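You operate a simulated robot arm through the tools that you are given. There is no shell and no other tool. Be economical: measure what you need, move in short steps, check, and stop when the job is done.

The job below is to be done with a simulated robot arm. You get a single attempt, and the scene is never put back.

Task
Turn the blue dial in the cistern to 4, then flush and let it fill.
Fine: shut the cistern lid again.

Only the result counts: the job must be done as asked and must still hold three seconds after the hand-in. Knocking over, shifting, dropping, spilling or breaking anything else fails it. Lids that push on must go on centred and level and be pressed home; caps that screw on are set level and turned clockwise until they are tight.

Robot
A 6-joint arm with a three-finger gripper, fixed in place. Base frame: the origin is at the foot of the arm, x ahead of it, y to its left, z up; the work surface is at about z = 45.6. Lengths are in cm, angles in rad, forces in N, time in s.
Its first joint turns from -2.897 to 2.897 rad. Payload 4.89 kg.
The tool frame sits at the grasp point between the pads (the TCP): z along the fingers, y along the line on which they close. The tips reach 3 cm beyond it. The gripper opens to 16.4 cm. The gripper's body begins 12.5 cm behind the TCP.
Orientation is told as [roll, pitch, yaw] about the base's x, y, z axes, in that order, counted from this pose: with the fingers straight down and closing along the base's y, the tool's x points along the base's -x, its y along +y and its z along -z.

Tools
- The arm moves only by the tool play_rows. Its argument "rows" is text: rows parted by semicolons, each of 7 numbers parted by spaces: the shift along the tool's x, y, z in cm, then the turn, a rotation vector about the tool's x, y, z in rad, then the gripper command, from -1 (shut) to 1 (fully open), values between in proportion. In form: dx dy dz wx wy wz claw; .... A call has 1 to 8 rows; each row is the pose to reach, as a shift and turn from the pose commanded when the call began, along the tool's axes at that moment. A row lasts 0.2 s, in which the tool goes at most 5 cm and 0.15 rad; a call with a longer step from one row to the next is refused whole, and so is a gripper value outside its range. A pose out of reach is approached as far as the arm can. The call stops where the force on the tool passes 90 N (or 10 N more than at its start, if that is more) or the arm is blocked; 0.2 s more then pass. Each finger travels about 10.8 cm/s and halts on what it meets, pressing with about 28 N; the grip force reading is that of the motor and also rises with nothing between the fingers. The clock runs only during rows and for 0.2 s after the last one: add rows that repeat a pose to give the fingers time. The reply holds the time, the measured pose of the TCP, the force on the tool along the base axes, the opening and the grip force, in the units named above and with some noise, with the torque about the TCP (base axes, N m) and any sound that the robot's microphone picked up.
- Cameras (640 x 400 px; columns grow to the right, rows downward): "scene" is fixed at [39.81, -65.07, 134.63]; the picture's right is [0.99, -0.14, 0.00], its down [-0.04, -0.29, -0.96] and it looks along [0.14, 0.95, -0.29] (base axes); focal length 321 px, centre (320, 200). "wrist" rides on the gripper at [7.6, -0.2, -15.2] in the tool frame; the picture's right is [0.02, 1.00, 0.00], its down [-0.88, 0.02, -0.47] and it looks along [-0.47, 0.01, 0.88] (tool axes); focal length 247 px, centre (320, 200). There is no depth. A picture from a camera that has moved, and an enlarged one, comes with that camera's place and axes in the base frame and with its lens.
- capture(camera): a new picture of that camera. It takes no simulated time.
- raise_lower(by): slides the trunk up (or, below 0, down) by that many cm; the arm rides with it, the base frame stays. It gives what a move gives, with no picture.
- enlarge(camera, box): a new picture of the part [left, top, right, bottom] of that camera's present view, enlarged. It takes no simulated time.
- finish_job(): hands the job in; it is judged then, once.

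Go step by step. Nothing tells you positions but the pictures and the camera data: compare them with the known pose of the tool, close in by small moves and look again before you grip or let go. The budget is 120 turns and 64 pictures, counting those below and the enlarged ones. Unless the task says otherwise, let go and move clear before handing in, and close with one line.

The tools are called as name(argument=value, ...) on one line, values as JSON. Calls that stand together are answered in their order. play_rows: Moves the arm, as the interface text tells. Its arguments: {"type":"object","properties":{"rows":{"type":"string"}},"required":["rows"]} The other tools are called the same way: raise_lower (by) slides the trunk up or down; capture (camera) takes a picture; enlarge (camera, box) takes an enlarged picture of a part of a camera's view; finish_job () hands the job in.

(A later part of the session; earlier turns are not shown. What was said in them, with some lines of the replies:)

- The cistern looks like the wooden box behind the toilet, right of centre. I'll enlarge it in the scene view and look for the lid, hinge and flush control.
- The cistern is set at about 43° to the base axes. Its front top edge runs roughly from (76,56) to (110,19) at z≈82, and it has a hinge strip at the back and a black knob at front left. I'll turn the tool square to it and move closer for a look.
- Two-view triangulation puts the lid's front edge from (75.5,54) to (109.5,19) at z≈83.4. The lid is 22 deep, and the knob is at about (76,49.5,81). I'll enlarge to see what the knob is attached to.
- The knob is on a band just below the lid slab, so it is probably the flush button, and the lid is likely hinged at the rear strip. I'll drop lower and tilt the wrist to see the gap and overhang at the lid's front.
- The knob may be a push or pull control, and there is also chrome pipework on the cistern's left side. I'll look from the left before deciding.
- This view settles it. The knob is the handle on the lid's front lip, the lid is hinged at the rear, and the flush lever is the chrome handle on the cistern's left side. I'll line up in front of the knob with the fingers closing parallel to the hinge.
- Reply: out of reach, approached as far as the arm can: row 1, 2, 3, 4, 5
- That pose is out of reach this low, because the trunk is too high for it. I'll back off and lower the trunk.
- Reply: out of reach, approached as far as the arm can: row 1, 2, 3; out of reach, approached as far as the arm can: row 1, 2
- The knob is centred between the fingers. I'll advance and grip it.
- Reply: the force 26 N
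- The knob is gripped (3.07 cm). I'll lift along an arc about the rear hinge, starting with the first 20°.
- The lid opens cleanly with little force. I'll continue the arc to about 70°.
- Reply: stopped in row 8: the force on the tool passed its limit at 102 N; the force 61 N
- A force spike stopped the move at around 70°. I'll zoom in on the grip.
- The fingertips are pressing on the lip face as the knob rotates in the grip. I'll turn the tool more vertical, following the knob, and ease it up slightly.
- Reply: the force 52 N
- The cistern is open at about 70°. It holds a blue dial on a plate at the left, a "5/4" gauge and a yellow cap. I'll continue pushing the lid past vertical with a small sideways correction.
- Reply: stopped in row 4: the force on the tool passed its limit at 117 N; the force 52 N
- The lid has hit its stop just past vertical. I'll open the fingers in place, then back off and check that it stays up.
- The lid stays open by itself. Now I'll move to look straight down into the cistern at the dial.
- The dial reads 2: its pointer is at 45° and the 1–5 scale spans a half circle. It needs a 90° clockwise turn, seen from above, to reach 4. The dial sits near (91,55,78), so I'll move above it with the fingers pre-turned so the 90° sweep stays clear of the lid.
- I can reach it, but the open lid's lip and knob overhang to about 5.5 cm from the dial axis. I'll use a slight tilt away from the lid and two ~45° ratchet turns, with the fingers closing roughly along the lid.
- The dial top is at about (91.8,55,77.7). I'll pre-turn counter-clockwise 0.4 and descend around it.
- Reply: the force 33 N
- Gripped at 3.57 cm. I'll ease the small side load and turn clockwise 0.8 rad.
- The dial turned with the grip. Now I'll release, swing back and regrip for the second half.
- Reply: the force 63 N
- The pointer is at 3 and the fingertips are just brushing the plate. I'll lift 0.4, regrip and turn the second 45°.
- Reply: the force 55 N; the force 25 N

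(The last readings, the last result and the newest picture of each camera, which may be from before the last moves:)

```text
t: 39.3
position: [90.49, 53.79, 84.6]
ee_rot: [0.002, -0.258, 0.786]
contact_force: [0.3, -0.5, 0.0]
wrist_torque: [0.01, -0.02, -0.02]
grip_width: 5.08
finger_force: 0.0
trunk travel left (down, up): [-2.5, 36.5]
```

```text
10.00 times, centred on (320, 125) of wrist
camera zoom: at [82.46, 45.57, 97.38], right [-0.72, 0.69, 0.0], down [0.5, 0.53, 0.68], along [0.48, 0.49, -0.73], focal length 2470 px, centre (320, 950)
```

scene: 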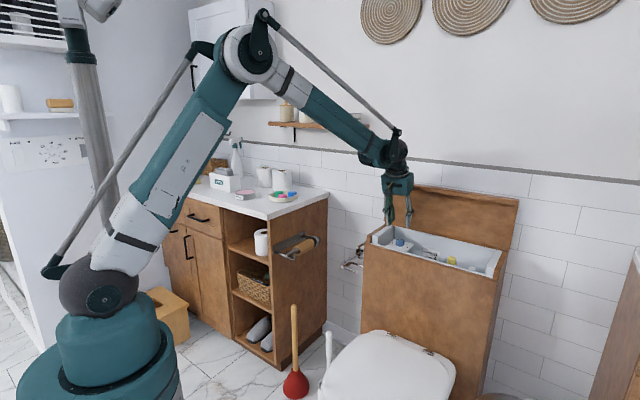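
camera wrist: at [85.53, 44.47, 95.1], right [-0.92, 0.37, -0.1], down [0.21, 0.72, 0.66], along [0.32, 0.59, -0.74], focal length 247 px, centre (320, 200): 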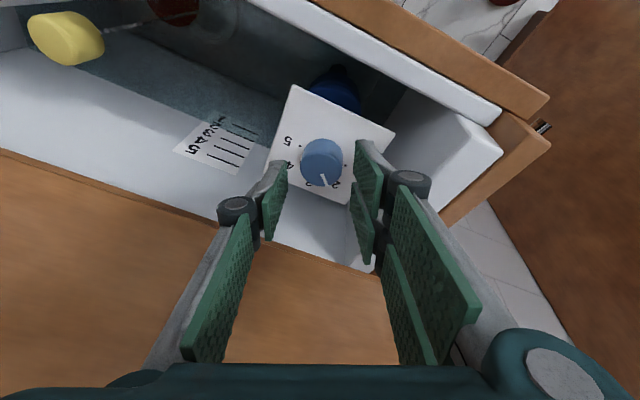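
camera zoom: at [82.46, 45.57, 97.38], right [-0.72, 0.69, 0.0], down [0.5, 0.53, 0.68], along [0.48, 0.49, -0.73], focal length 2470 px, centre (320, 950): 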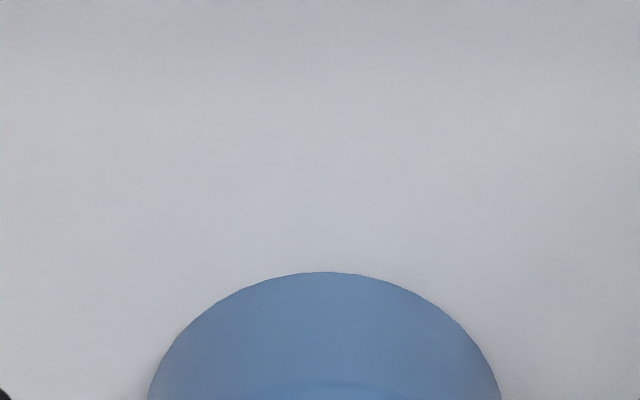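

enlarge(camera="wrist", box=[288, 130, 352, 180])

```text
8.00 times, centred on (320, 155) of wrist
camera zoom: at [82.46, 45.57, 97.38], right [-0.72, 0.69, 0.0], down [0.5, 0.53, 0.68], along [0.48, 0.49, -0.73], focal length 1976 px, centre (320, 560)
```

zoom: 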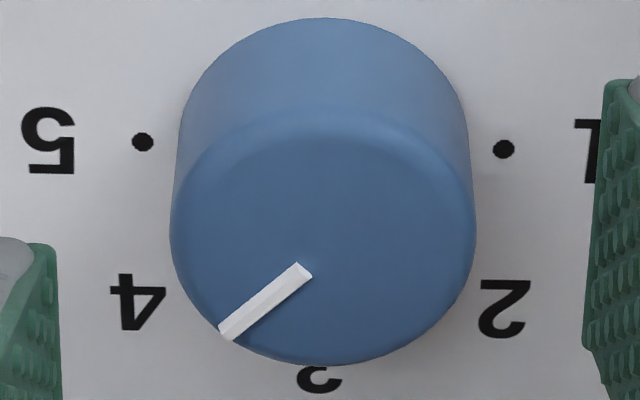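

The pointer is on 4, and the water has already risen to the 4 line on the gauge. Next is the chrome lever on the left side, whose tip is near (74,58.3,74.3). I'll move above it with the fingers closed.

play_rows(rows="0 0 -4.5 0 0 0 -0.38; 0 0 -9 0 0 0 -0.38; 0 0 -13 0 0 0 -0.6; 1 3.7 -11.4 0 0.07 0 -1; 2.1 7.4 -9.8 0 0.13 0 -1; 3.2 11.1 -8.2 0 0.2 0 -1; 4.2 14.8 -6.7 0 0.258 0 -1; 4.2 14.8 -6.7 0 0.258 0 -1")

capture(camera="wrist")

enlarge(camera="scene", box=[320, 190, 416, 260])

```text
t: 41.1
position: [76.22, 59.88, 89.78]
ee_rot: [0.002, 0.001, 0.784]
contact_force: [0.8, -0.3, 0.1]
wrist_torque: [0.11, 0.05, 0.0]
grip_width: 0.02
finger_force: 27.9
trunk travel left (down, up): [-2.5, 36.5]
```

```text
21 pictures are left
camera wrist: at [70.78, 54.38, 105.01], right [-0.72, 0.69, 0.0], down [0.61, 0.63, 0.47], along [0.33, 0.34, -0.88], focal length 247 px, centre (320, 200)
```

wrist: 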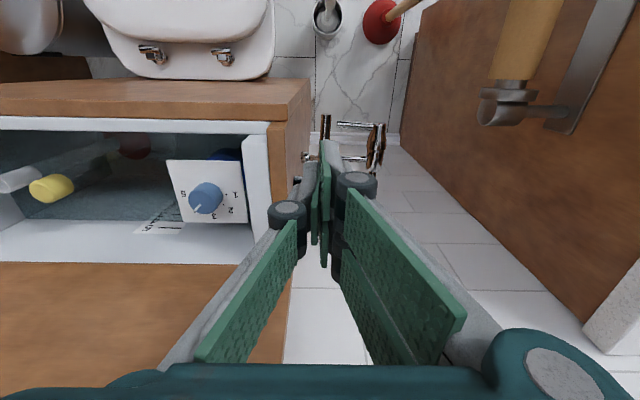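

```text
5.71 times, centred on (368, 225) of scene
camera zoom: at [39.81, -65.07, 134.63], right [0.99, -0.14, 0.0], down [-0.04, -0.29, -0.96], along [0.14, 0.95, -0.29], focal length 1836 px, centre (46, 57)
```

zoom: 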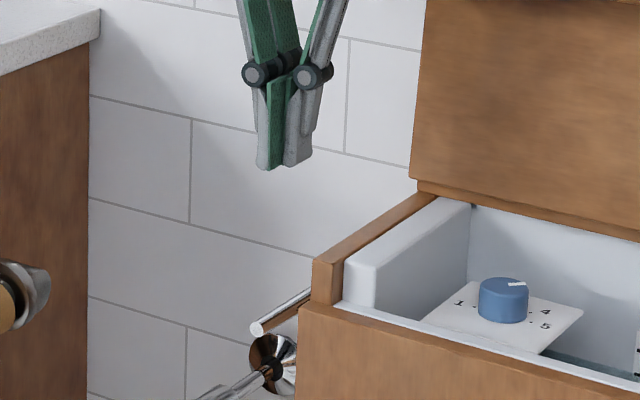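

The fingers are over the lever, about 2.5 cm in from its tip. I'll descend to just above it and then press.

play_rows(rows="0 0.4 4 0 0 0 -1; 0 0.4 8 0 0 0 -1; 0 0.4 11 0 0 0 -1; 0 0.4 12.5 0 0 0 -1; 0 0.4 14 0 0 0 -1; 0 0.4 14 0 0 0 -1")

enlarge(camera="scene", box=[330, 200, 426, 270])

```text
t: 42.5
position: [75.75, 60.41, 76.04]
ee_rot: [0.003, -0.001, 0.785]
contact_force: [-3.5, 2.7, 6.3]
wrist_torque: [0.2, -0.01, 0.12]
grip_width: 0.0
finger_force: 27.9
trunk travel left (down, up): [-2.5, 36.5]
```

```text
5.71 times, centred on (378, 235) of scene
camera zoom: at [39.81, -65.07, 134.63], right [0.99, -0.14, 0.0], down [-0.04, -0.29, -0.96], along [0.14, 0.95, -0.29], focal length 1836 px, centre (-11, 0)
```

zoom: 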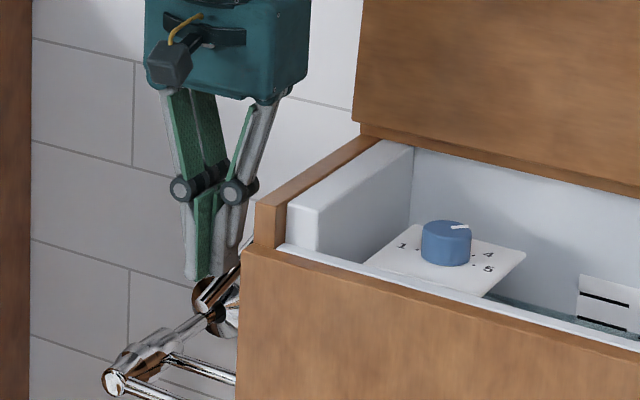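

The lever is moving down under a light load. I'll press further and listen.

play_rows(rows="0 0 1 0 0 0 -1; 0 0 2 0 0 0 -1; 0 0 3 0 0 0 -1; 0 0 3 0 0 0 -1; 0 0 3 0 0 0 -1")

capture(camera="wrist")

```text
t: 43.7
position: [75.27, 60.71, 73.2]
ee_rot: [0.006, -0.003, 0.787]
contact_force: [-69.1, 42.1, 38.9]
wrist_torque: [1.3, 1.03, 1.82]
grip_width: 0.6
finger_force: 45.4
trunk travel left (down, up): [-2.5, 36.5]
```

```text
18 pictures are left
camera wrist: at [69.76, 55.06, 88.41], right [-0.72, 0.69, 0.0], down [0.61, 0.64, 0.48], along [0.33, 0.35, -0.88], focal length 247 px, centre (320, 200)
```

wrist: 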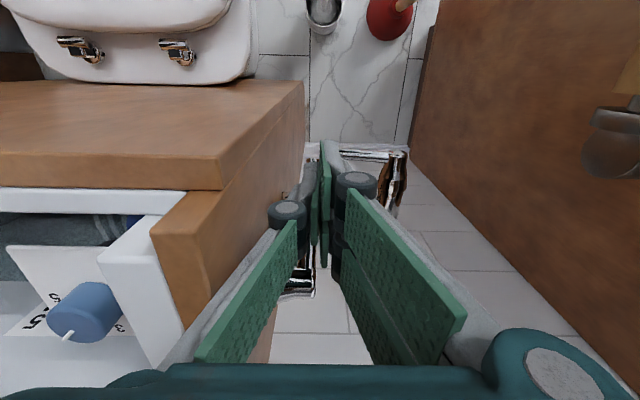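

There's a sideways load, with the knuckle against the cistern edge. I'll lift off and check the water.

play_rows(rows="0 0.5 -1.5 0 0 0 -1; 0 0.7 -4 0 0 0 -1; 0 0.7 -8 0 0 0 -1; 0 0.7 -12 0 0 0 -1; 0 0.7 -16 0 0 0 -1; 0 0.7 -16 0 0 0 -1")

capture(camera="wrist")

```text
t: 45.1
position: [75.08, 60.85, 89.11]
ee_rot: [0.002, -0.001, 0.783]
contact_force: [0.9, 0.4, -0.6]
wrist_torque: [-0.03, 0.03, 0.01]
grip_width: 0.0
finger_force: 44.9
trunk travel left (down, up): [-2.5, 36.5]
```

```text
17 pictures are left
camera wrist: at [69.66, 55.34, 104.25], right [-0.72, 0.69, 0.0], down [0.61, 0.63, 0.47], along [0.33, 0.34, -0.88], focal length 247 px, centre (320, 200)
```

wrist: 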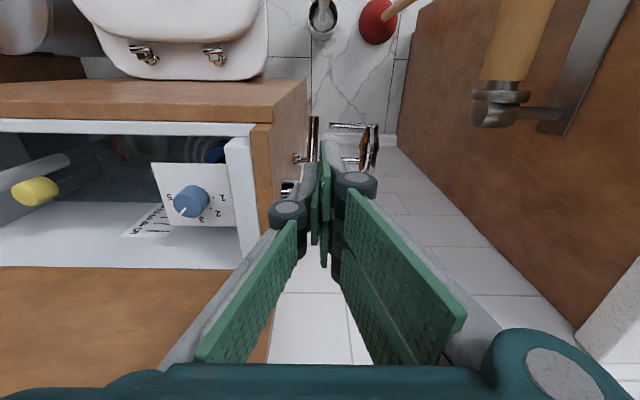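

enlarge(camera="wrist", box=[0, 125, 240, 275])

```text
2.67 times, centred on (120, 200) of wrist
camera zoom: at [69.66, 55.34, 104.25], right [-0.72, 0.69, 0.0], down [0.61, 0.63, 0.47], along [0.33, 0.34, -0.88], focal length 659 px, centre (853, 200)
```

zoom: 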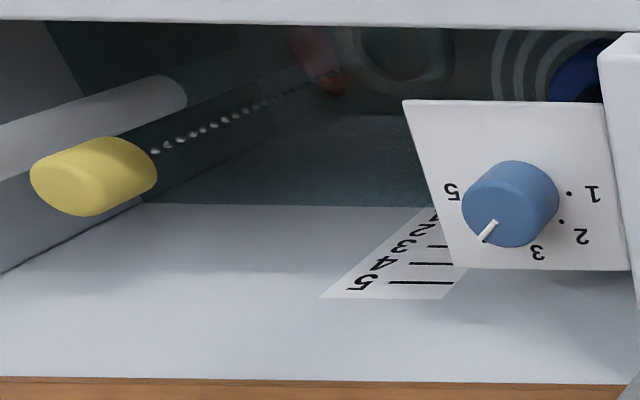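

The flush triggered: the level fell to about 2, and the ripples show the inlet running. I'll wait and watch.

play_rows(rows="0 0 0 0 0 0 -1; 0 0 0 0 0 0 -1; 0 0 0 0 0 0 -1; 0 0 0 0 0 0 -1; 0 0 0 0 0 0 -1; 0 0 0 0 0 0 -1; 0 0 0 0 0 0 -1; 0 0 0 0 0 0 -1")

enlarge(camera="wrist", box=[0, 125, 240, 275])

```text
t: 46.9
position: [75.06, 60.8, 89.03]
ee_rot: [0.002, 0.001, 0.784]
contact_force: [-0.3, 0.5, -0.9]
wrist_torque: [-0.04, 0.01, 0.03]
grip_width: 0.0
finger_force: 45.3
trunk travel left (down, up): [-2.5, 36.5]
```

```text
2.67 times, centred on (120, 200) of wrist
camera zoom: at [69.64, 55.34, 104.23], right [-0.72, 0.69, 0.0], down [0.61, 0.63, 0.47], along [0.33, 0.34, -0.88], focal length 659 px, centre (853, 200)
```

zoom: 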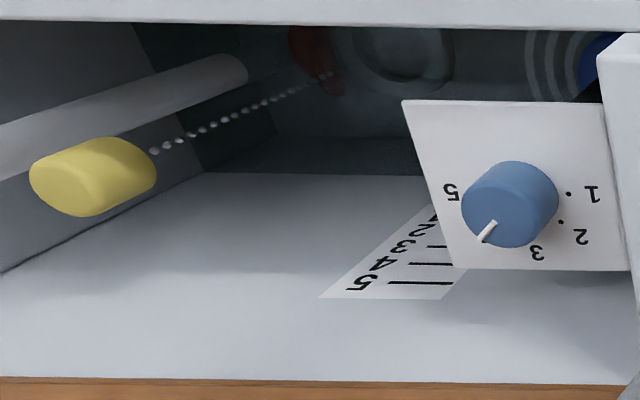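

It's still draining, so I'll keep waiting.

play_rows(rows="0 0 0 0 0 0 -1; 0 0 0 0 0 0 -1; 0 0 0 0 0 0 -1; 0 0 0 0 0 0 -1; 0 0 0 0 0 0 -1; 0 0 0 0 0 0 -1; 0 0 0 0 0 0 -1; 0 0 0 0 0 0 -1")

play_rows(rows="0 0 0 0 0 0 -1; 0 0 0 0 0 0 -1; 0 0 0 0 0 0 -1; 0 0 0 0 0 0 -1; 0 0 0 0 0 0 -1; 0 0 0 0 0 0 -1; 0 0 0 0 0 0 -1; 0 0 0 0 0 0 -1")

play_rows(rows="0 0 0 0 0 0 -1; 0 0 0 0 0 0 -1; 0 0 0 0 0 0 -1; 0 0 0 0 0 0 -1; 0 0 0 0 0 0 -1; 0 0 0 0 0 0 -1; 0 0 0 0 0 0 -1; 0 0 0 0 0 0 -1")

enlarge(camera="wrist", box=[0, 125, 240, 275])

```text
t: 48.7
position: [75.04, 60.9, 89.12]
ee_rot: [0.003, 0.0, 0.784]
contact_force: [-0.5, 0.0, 0.0]
wrist_torque: [0.0, 0.03, 0.03]
grip_width: 0.0
finger_force: 44.7
trunk travel left (down, up): [-2.5, 36.5]
```

```text
t: 50.5
position: [75.03, 60.9, 88.99]
ee_rot: [0.003, 0.001, 0.784]
contact_force: [-0.5, -0.5, 0.1]
wrist_torque: [0.0, -0.01, 0.01]
grip_width: 0.0
finger_force: 45.0
trunk travel left (down, up): [-2.5, 36.5]
```

```text
t: 52.3
position: [75.02, 60.83, 89.06]
ee_rot: [0.002, -0.001, 0.783]
contact_force: [0.4, 0.3, -1.0]
wrist_torque: [0.03, -0.01, -0.01]
grip_width: 0.03
finger_force: 44.9
trunk travel left (down, up): [-2.5, 36.5]
```

```text
2.67 times, centred on (120, 200) of wrist
camera zoom: at [69.64, 55.34, 104.23], right [-0.72, 0.69, 0.0], down [0.61, 0.63, 0.47], along [0.33, 0.34, -0.88], focal length 659 px, centre (853, 200)
```

zoom: 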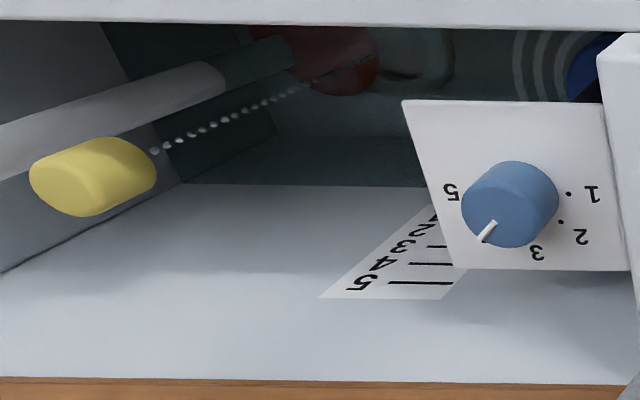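

The level is rising again. I'll let it fill.

play_rows(rows="0 0 0 0 0 0 -1; 0 0 0 0 0 0 -1; 0 0 0 0 0 0 -1; 0 0 0 0 0 0 -1; 0 0 0 0 0 0 -1; 0 0 0 0 0 0 -1; 0 0 0 0 0 0 -1; 0 0 0 0 0 0 -1")

play_rows(rows="0 0 0 0 0 0 -1; 0 0 0 0 0 0 -1; 0 0 0 0 0 0 -1; 0 0 0 0 0 0 -1; 0 0 0 0 0 0 -1; 0 0 0 0 0 0 -1; 0 0 0 0 0 0 -1; 0 0 0 0 0 0 -1")

play_rows(rows="0 0 0 0 0 0 -1; 0 0 0 0 0 0 -1; 0 0 0 0 0 0 -1; 0 0 0 0 0 0 -1; 0 0 0 0 0 0 -1; 0 0 0 0 0 0 -1; 0 0 0 0 0 0 -1; 0 0 0 0 0 0 -1")

enlarge(camera="wrist", box=[0, 125, 240, 275])

```text
t: 54.1
position: [75.07, 60.85, 89.1]
ee_rot: [0.001, 0.001, 0.783]
contact_force: [0.1, -0.6, 0.9]
wrist_torque: [0.0, 0.0, 0.04]
grip_width: 0.01
finger_force: 45.3
trunk travel left (down, up): [-2.5, 36.5]
```

```text
t: 55.9
position: [75.11, 60.76, 89.06]
ee_rot: [0.002, 0.0, 0.785]
contact_force: [-1.0, -0.2, 0.3]
wrist_torque: [0.01, -0.01, 0.02]
grip_width: 0.01
finger_force: 45.0
trunk travel left (down, up): [-2.5, 36.5]
```

```text
t: 57.7
position: [75.06, 60.87, 89.06]
ee_rot: [0.001, 0.001, 0.784]
contact_force: [0.7, 0.3, 0.0]
wrist_torque: [-0.03, 0.03, 0.04]
grip_width: 0.0
finger_force: 45.0
trunk travel left (down, up): [-2.5, 36.5]
```

```text
2.67 times, centred on (120, 200) of wrist
camera zoom: at [69.64, 55.34, 104.23], right [-0.72, 0.69, 0.0], down [0.61, 0.63, 0.47], along [0.33, 0.34, -0.88], focal length 659 px, centre (853, 200)
```

zoom: 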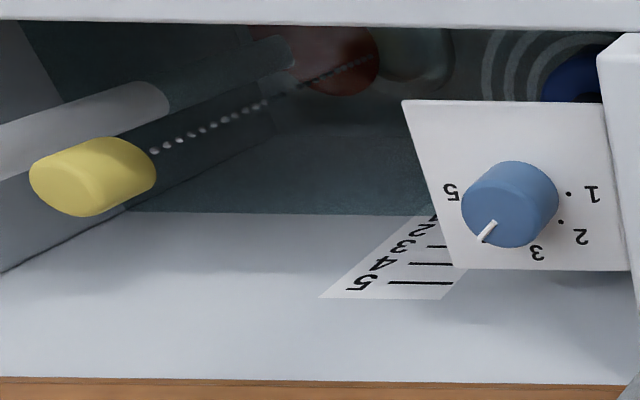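

The fill is on track, with about 10 s to go. Meanwhile I'll return to the pre-grip pose in front of the open lid's knob, taking it slowly.

play_rows(rows="0 0 -4.5 0 0 0 -1; -1.2 -1.4 -9 0 -0.13 0 -1; -2.7 -3.1 -13 0 -0.26 0 -0.8; -4.2 -4.8 -17 0 -0.4 0 -0.5; -5.7 -6.5 -21 0 -0.53 0 -0.3; -7.15 -8.2 -24.7 0 -0.66 0 -0.3; -7.15 -8.2 -24.7 0 -0.79 0 -0.3; -7.15 -8.2 -24.7 0 -0.79 0 -0.3")

capture(camera="wrist")

enlarge(camera="scene", box=[340, 150, 532, 290])

```text
t: 59.5
position: [86.05, 60.06, 113.62]
ee_rot: [0.003, -0.792, 0.782]
contact_force: [-0.2, -0.2, 0.2]
wrist_torque: [0.0, 0.03, -0.02]
grip_width: 5.7
finger_force: 0.1
trunk travel left (down, up): [-2.5, 36.5]
```

```text
12 pictures are left
camera wrist: at [74.57, 48.65, 118.92], right [-0.72, 0.7, -0.01], down [0.19, 0.21, 0.96], along [0.67, 0.68, -0.28], focal length 247 px, centre (320, 200)
```

wrist: 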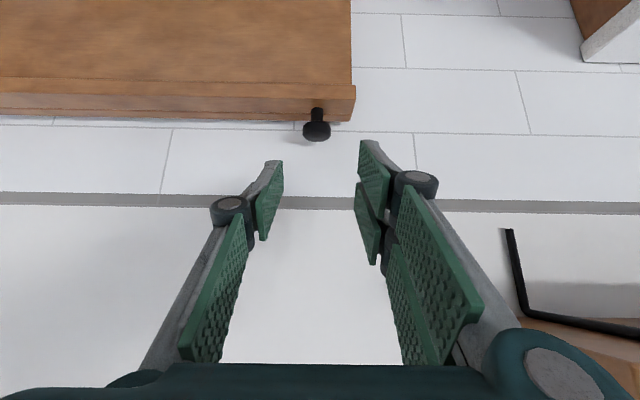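

```text
2.86 times, centred on (436, 220) of scene
camera zoom: at [39.81, -65.07, 134.63], right [0.99, -0.14, 0.0], down [-0.04, -0.29, -0.96], along [0.14, 0.95, -0.29], focal length 918 px, centre (-11, 143)
```

zoom: 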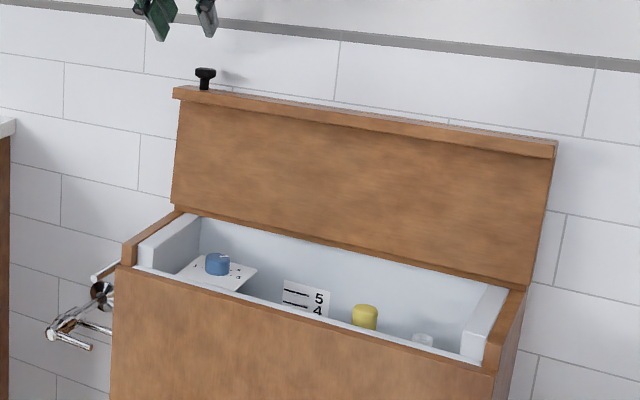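

The knob is where I left it. I'll go in and grip it, then wait for the fill while holding.

play_rows(rows="0 -0.25 4 0 0 0 -0.3; 0 -0.25 7.5 0 0 0 -0.3; 0 -0.25 10 0 0 0 -0.3; 0 -0.25 10 0 0 0 -0.7; 0 -0.25 10 0 0 0 -1; 0 -0.25 10 0 0 0 -1; 0 -0.25 10 0 0 0 -1")

play_rows(rows="0 0 0 0 0 0 -1; 0 0 0 0 0 0 -1; 0 0 0 0 0 0 -1; 0 0 0 0 0 0 -1; 0 0 0 0 0 0 -1; 0 0 0 0 0 0 -1; 0 0 0 0 0 0 -1; 0 0 0 0 0 0 -1")

play_rows(rows="0 0 0 0 0 0 -1; 0 0 0 0 0 0 -1; 0 0 0 0 0 0 -1; 0 0 0 0 0 0 -1; 0 0 0 0 0 0 -1; 0 0 0 0 0 0 -1; 0 0 0 0 0 0 -1; 0 0 0 0 0 0 -1")

play_rows(rows="0 0 0 0 0 0 -1; 0 0 0 0 0 0 -1; 0 0 0 0 0 0 -1; 0 0 0 0 0 0 -1; 0 0 0 0 0 0 -1; 0 0 0 0 0 0 -1; 0 0 0 0 0 0 -1; 0 0 0 0 0 0 -1")

play_rows(rows="0 0 0 0 0 0 -1; 0 0 0 0 0 0 -1; 0 0 0 0 0 0 -1; 0 0 0 0 0 0 -1; 0 0 0 0 0 0 -1; 0 0 0 0 0 0 -1; 0 0 0 0 0 0 -1; 0 0 0 0 0 0 -1")

enlarge(camera="scene", box=[384, 220, 480, 280])

```text
t: 61.1
position: [91.18, 64.67, 106.65]
ee_rot: [0.001, -0.79, 0.781]
contact_force: [14.7, -12.6, -11.4]
wrist_torque: [-0.39, -0.5, -0.21]
grip_width: 3.16
finger_force: 45.1
trunk travel left (down, up): [-2.5, 36.5]
```

```text
t: 62.9
position: [91.08, 64.62, 106.61]
ee_rot: [0.003, -0.79, 0.781]
contact_force: [20.7, -21.6, -15.0]
wrist_torque: [-0.85, -0.22, -0.28]
grip_width: 3.16
finger_force: 44.4
trunk travel left (down, up): [-2.5, 36.5]
```

```text
t: 64.7
position: [91.27, 64.76, 106.69]
ee_rot: [0.004, -0.792, 0.78]
contact_force: [22.9, -23.3, -14.1]
wrist_torque: [-0.65, -0.58, -0.36]
grip_width: 3.12
finger_force: 44.8
trunk travel left (down, up): [-2.5, 36.5]
```

```text
t: 66.5
position: [91.11, 64.72, 106.65]
ee_rot: [0.002, -0.792, 0.781]
contact_force: [24.2, -23.3, -12.6]
wrist_torque: [-0.62, -0.57, -0.34]
grip_width: 3.15
finger_force: 44.1
trunk travel left (down, up): [-2.5, 36.5]
```

```text
t: 68.3
position: [91.18, 64.69, 106.66]
ee_rot: [0.004, -0.792, 0.78]
contact_force: [24.3, -23.7, -12.6]
wrist_torque: [-0.68, -0.55, -0.35]
grip_width: 3.16
finger_force: 44.9
trunk travel left (down, up): [-2.5, 36.5]
```

```text
6.67 times, centred on (432, 250) of scene
camera zoom: at [39.81, -65.07, 134.63], right [0.99, -0.14, 0.0], down [-0.04, -0.29, -0.96], along [0.14, 0.95, -0.29], focal length 2142 px, centre (-427, -133)
```

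zoom: 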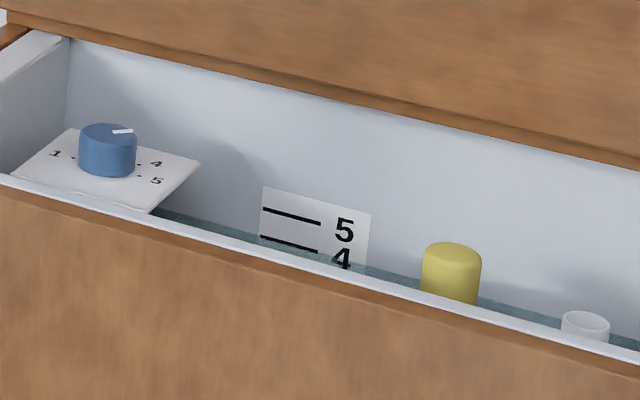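

The water sits at the 4 line and has stopped, so the fill is complete. Now I'll close the lid along the reverse arc, starting down to about 55°.

play_rows(rows="0 -0.3 0 0 0 0 -1; 2 -0.3 -1.6 0 0 0 -1; 4.2 -0.3 -3.05 0 0 0 -1; 6.1 -0.3 -4.05 0 0 0 -1; 8.05 -0.3 -4.9 0 0 0 -1; 10.1 -0.3 -5.55 0 0 0 -1; 12.2 -0.3 -6 0 0 0 -1")

enlarge(camera="scene", box=[340, 150, 532, 290])

```text
t: 69.9
position: [82.23, 55.56, 102.32]
ee_rot: [0.001, -0.791, 0.783]
contact_force: [-32.1, 31.8, 10.5]
wrist_torque: [1.81, -0.2, 0.55]
grip_width: 3.17
finger_force: 45.3
trunk travel left (down, up): [-2.5, 36.5]
```

```text
2.86 times, centred on (436, 220) of scene
camera zoom: at [39.81, -65.07, 134.63], right [0.99, -0.14, 0.0], down [-0.04, -0.29, -0.96], along [0.14, 0.95, -0.29], focal length 918 px, centre (-11, 143)
```

zoom: 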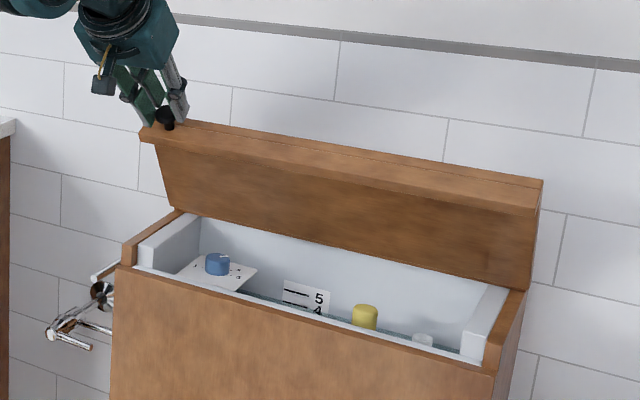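

The lid is coming down well. I'll continue to about 15° with a small sideways correction.

play_rows(rows="2.2 0.35 -0.3 0 0 0 -1; 4.3 0.35 -0.43 0 0 0 -1; 6.4 0.35 -0.3 0 0 0 -1; 8.6 0.35 0 0 0 0 -1; 10.7 0.35 0.4 0 0 0 -1; 12.7 0.35 1 0 0 0 -1; 14.7 0.35 1.85 0 0 0 -1; 16.7 0.35 2.85 0 0 0 -1")

enlarge(camera="scene", box=[340, 170, 532, 310])

```text
t: 71.7
position: [75.34, 48.89, 88.4]
ee_rot: [0.002, -0.79, 0.782]
contact_force: [18.6, 11.2, -1.0]
wrist_torque: [1.07, -1.27, -0.07]
grip_width: 3.15
finger_force: 45.1
trunk travel left (down, up): [-2.5, 36.5]
```

```text
2.86 times, centred on (436, 240) of scene
camera zoom: at [39.81, -65.07, 134.63], right [0.99, -0.14, 0.0], down [-0.04, -0.29, -0.96], along [0.14, 0.95, -0.29], focal length 918 px, centre (-11, 86)
```

zoom: 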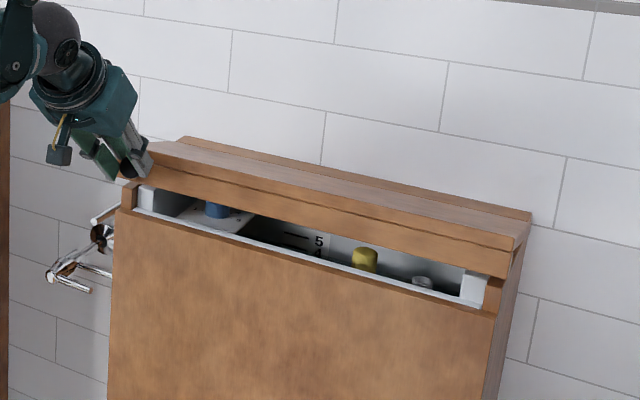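

play_rows(rows="0.9 0 0.6 0 0 0 -1; 1.8 0 1.2 0 0 0 -1; 2.6 0 1.85 0 0 0 -1; 3.4 0 2.5 0 0 0 -1; 4.3 0 3.2 0 0 0 -1; 5.1 0 3.95 0 0 0 -1; 5.1 0 3.95 0 0 0 -1")

enlarge(camera="scene", box=[340, 170, 532, 310])

```text
t: 73.3
position: [74.74, 48.38, 82.1]
ee_rot: [0.0, -0.796, 0.78]
contact_force: [51.0, -17.8, 40.0]
wrist_torque: [-0.1, -1.61, -0.67]
grip_width: 3.18
finger_force: 45.1
trunk travel left (down, up): [-2.5, 36.5]
```

```text
2.86 times, centred on (436, 240) of scene
camera zoom: at [39.81, -65.07, 134.63], right [0.99, -0.14, 0.0], down [-0.04, -0.29, -0.96], along [0.14, 0.95, -0.29], focal length 918 px, centre (-11, 86)
```

zoom: 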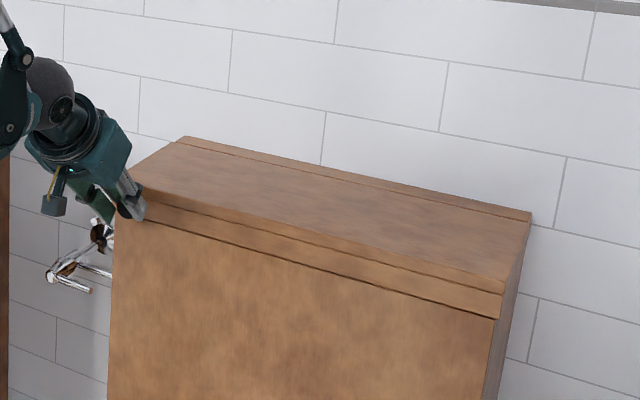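

The lid is shut and seated. I'll release, back away along the tool axis and check.

play_rows(rows="0 0 0 0 0 0 -0.6; 0 0 0 0 0 0 -0.3; 0 0 0 0 0 0 -0.2; 0 0 -3 0 0 0 -0.2; 0 0 -7 0 0 0 -0.2; 0 0 -11 0 0 0 -0.2; 0 0 -15 0 0 0 -0.2; 0 0 -15 0 0 0 -0.2")

enlarge(camera="scene", box=[340, 200, 532, 320])

capture(camera="scene")

```text
t: 75.1
position: [67.03, 40.95, 92.56]
ee_rot: [0.003, -0.789, 0.78]
contact_force: [1.0, 0.5, 0.4]
wrist_torque: [-0.03, 0.01, 0.03]
grip_width: 6.54
finger_force: 0.0
trunk travel left (down, up): [-2.5, 36.5]
```

```text
3.33 times, centred on (436, 260) of scene
camera zoom: at [39.81, -65.07, 134.63], right [0.99, -0.14, 0.0], down [-0.04, -0.29, -0.96], along [0.14, 0.95, -0.29], focal length 1071 px, centre (-67, 0)
```

zoom: 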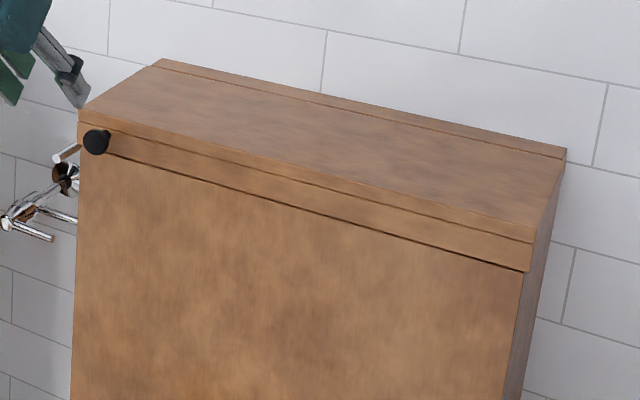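

```text
5 pictures are left
```

scene: 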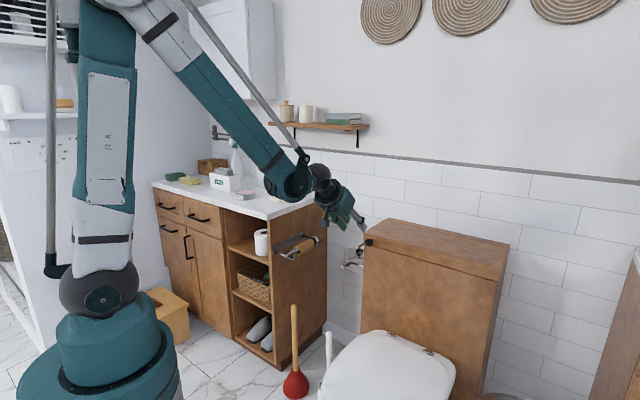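

The lid is fully shut, the arm is clear and nothing else has moved. I'm handing in.

finish_job()

```text
The job is handed in.
```

The blue dial is set to 4, the cistern was flushed and refilled to the 4 line, and the lid is shut again.
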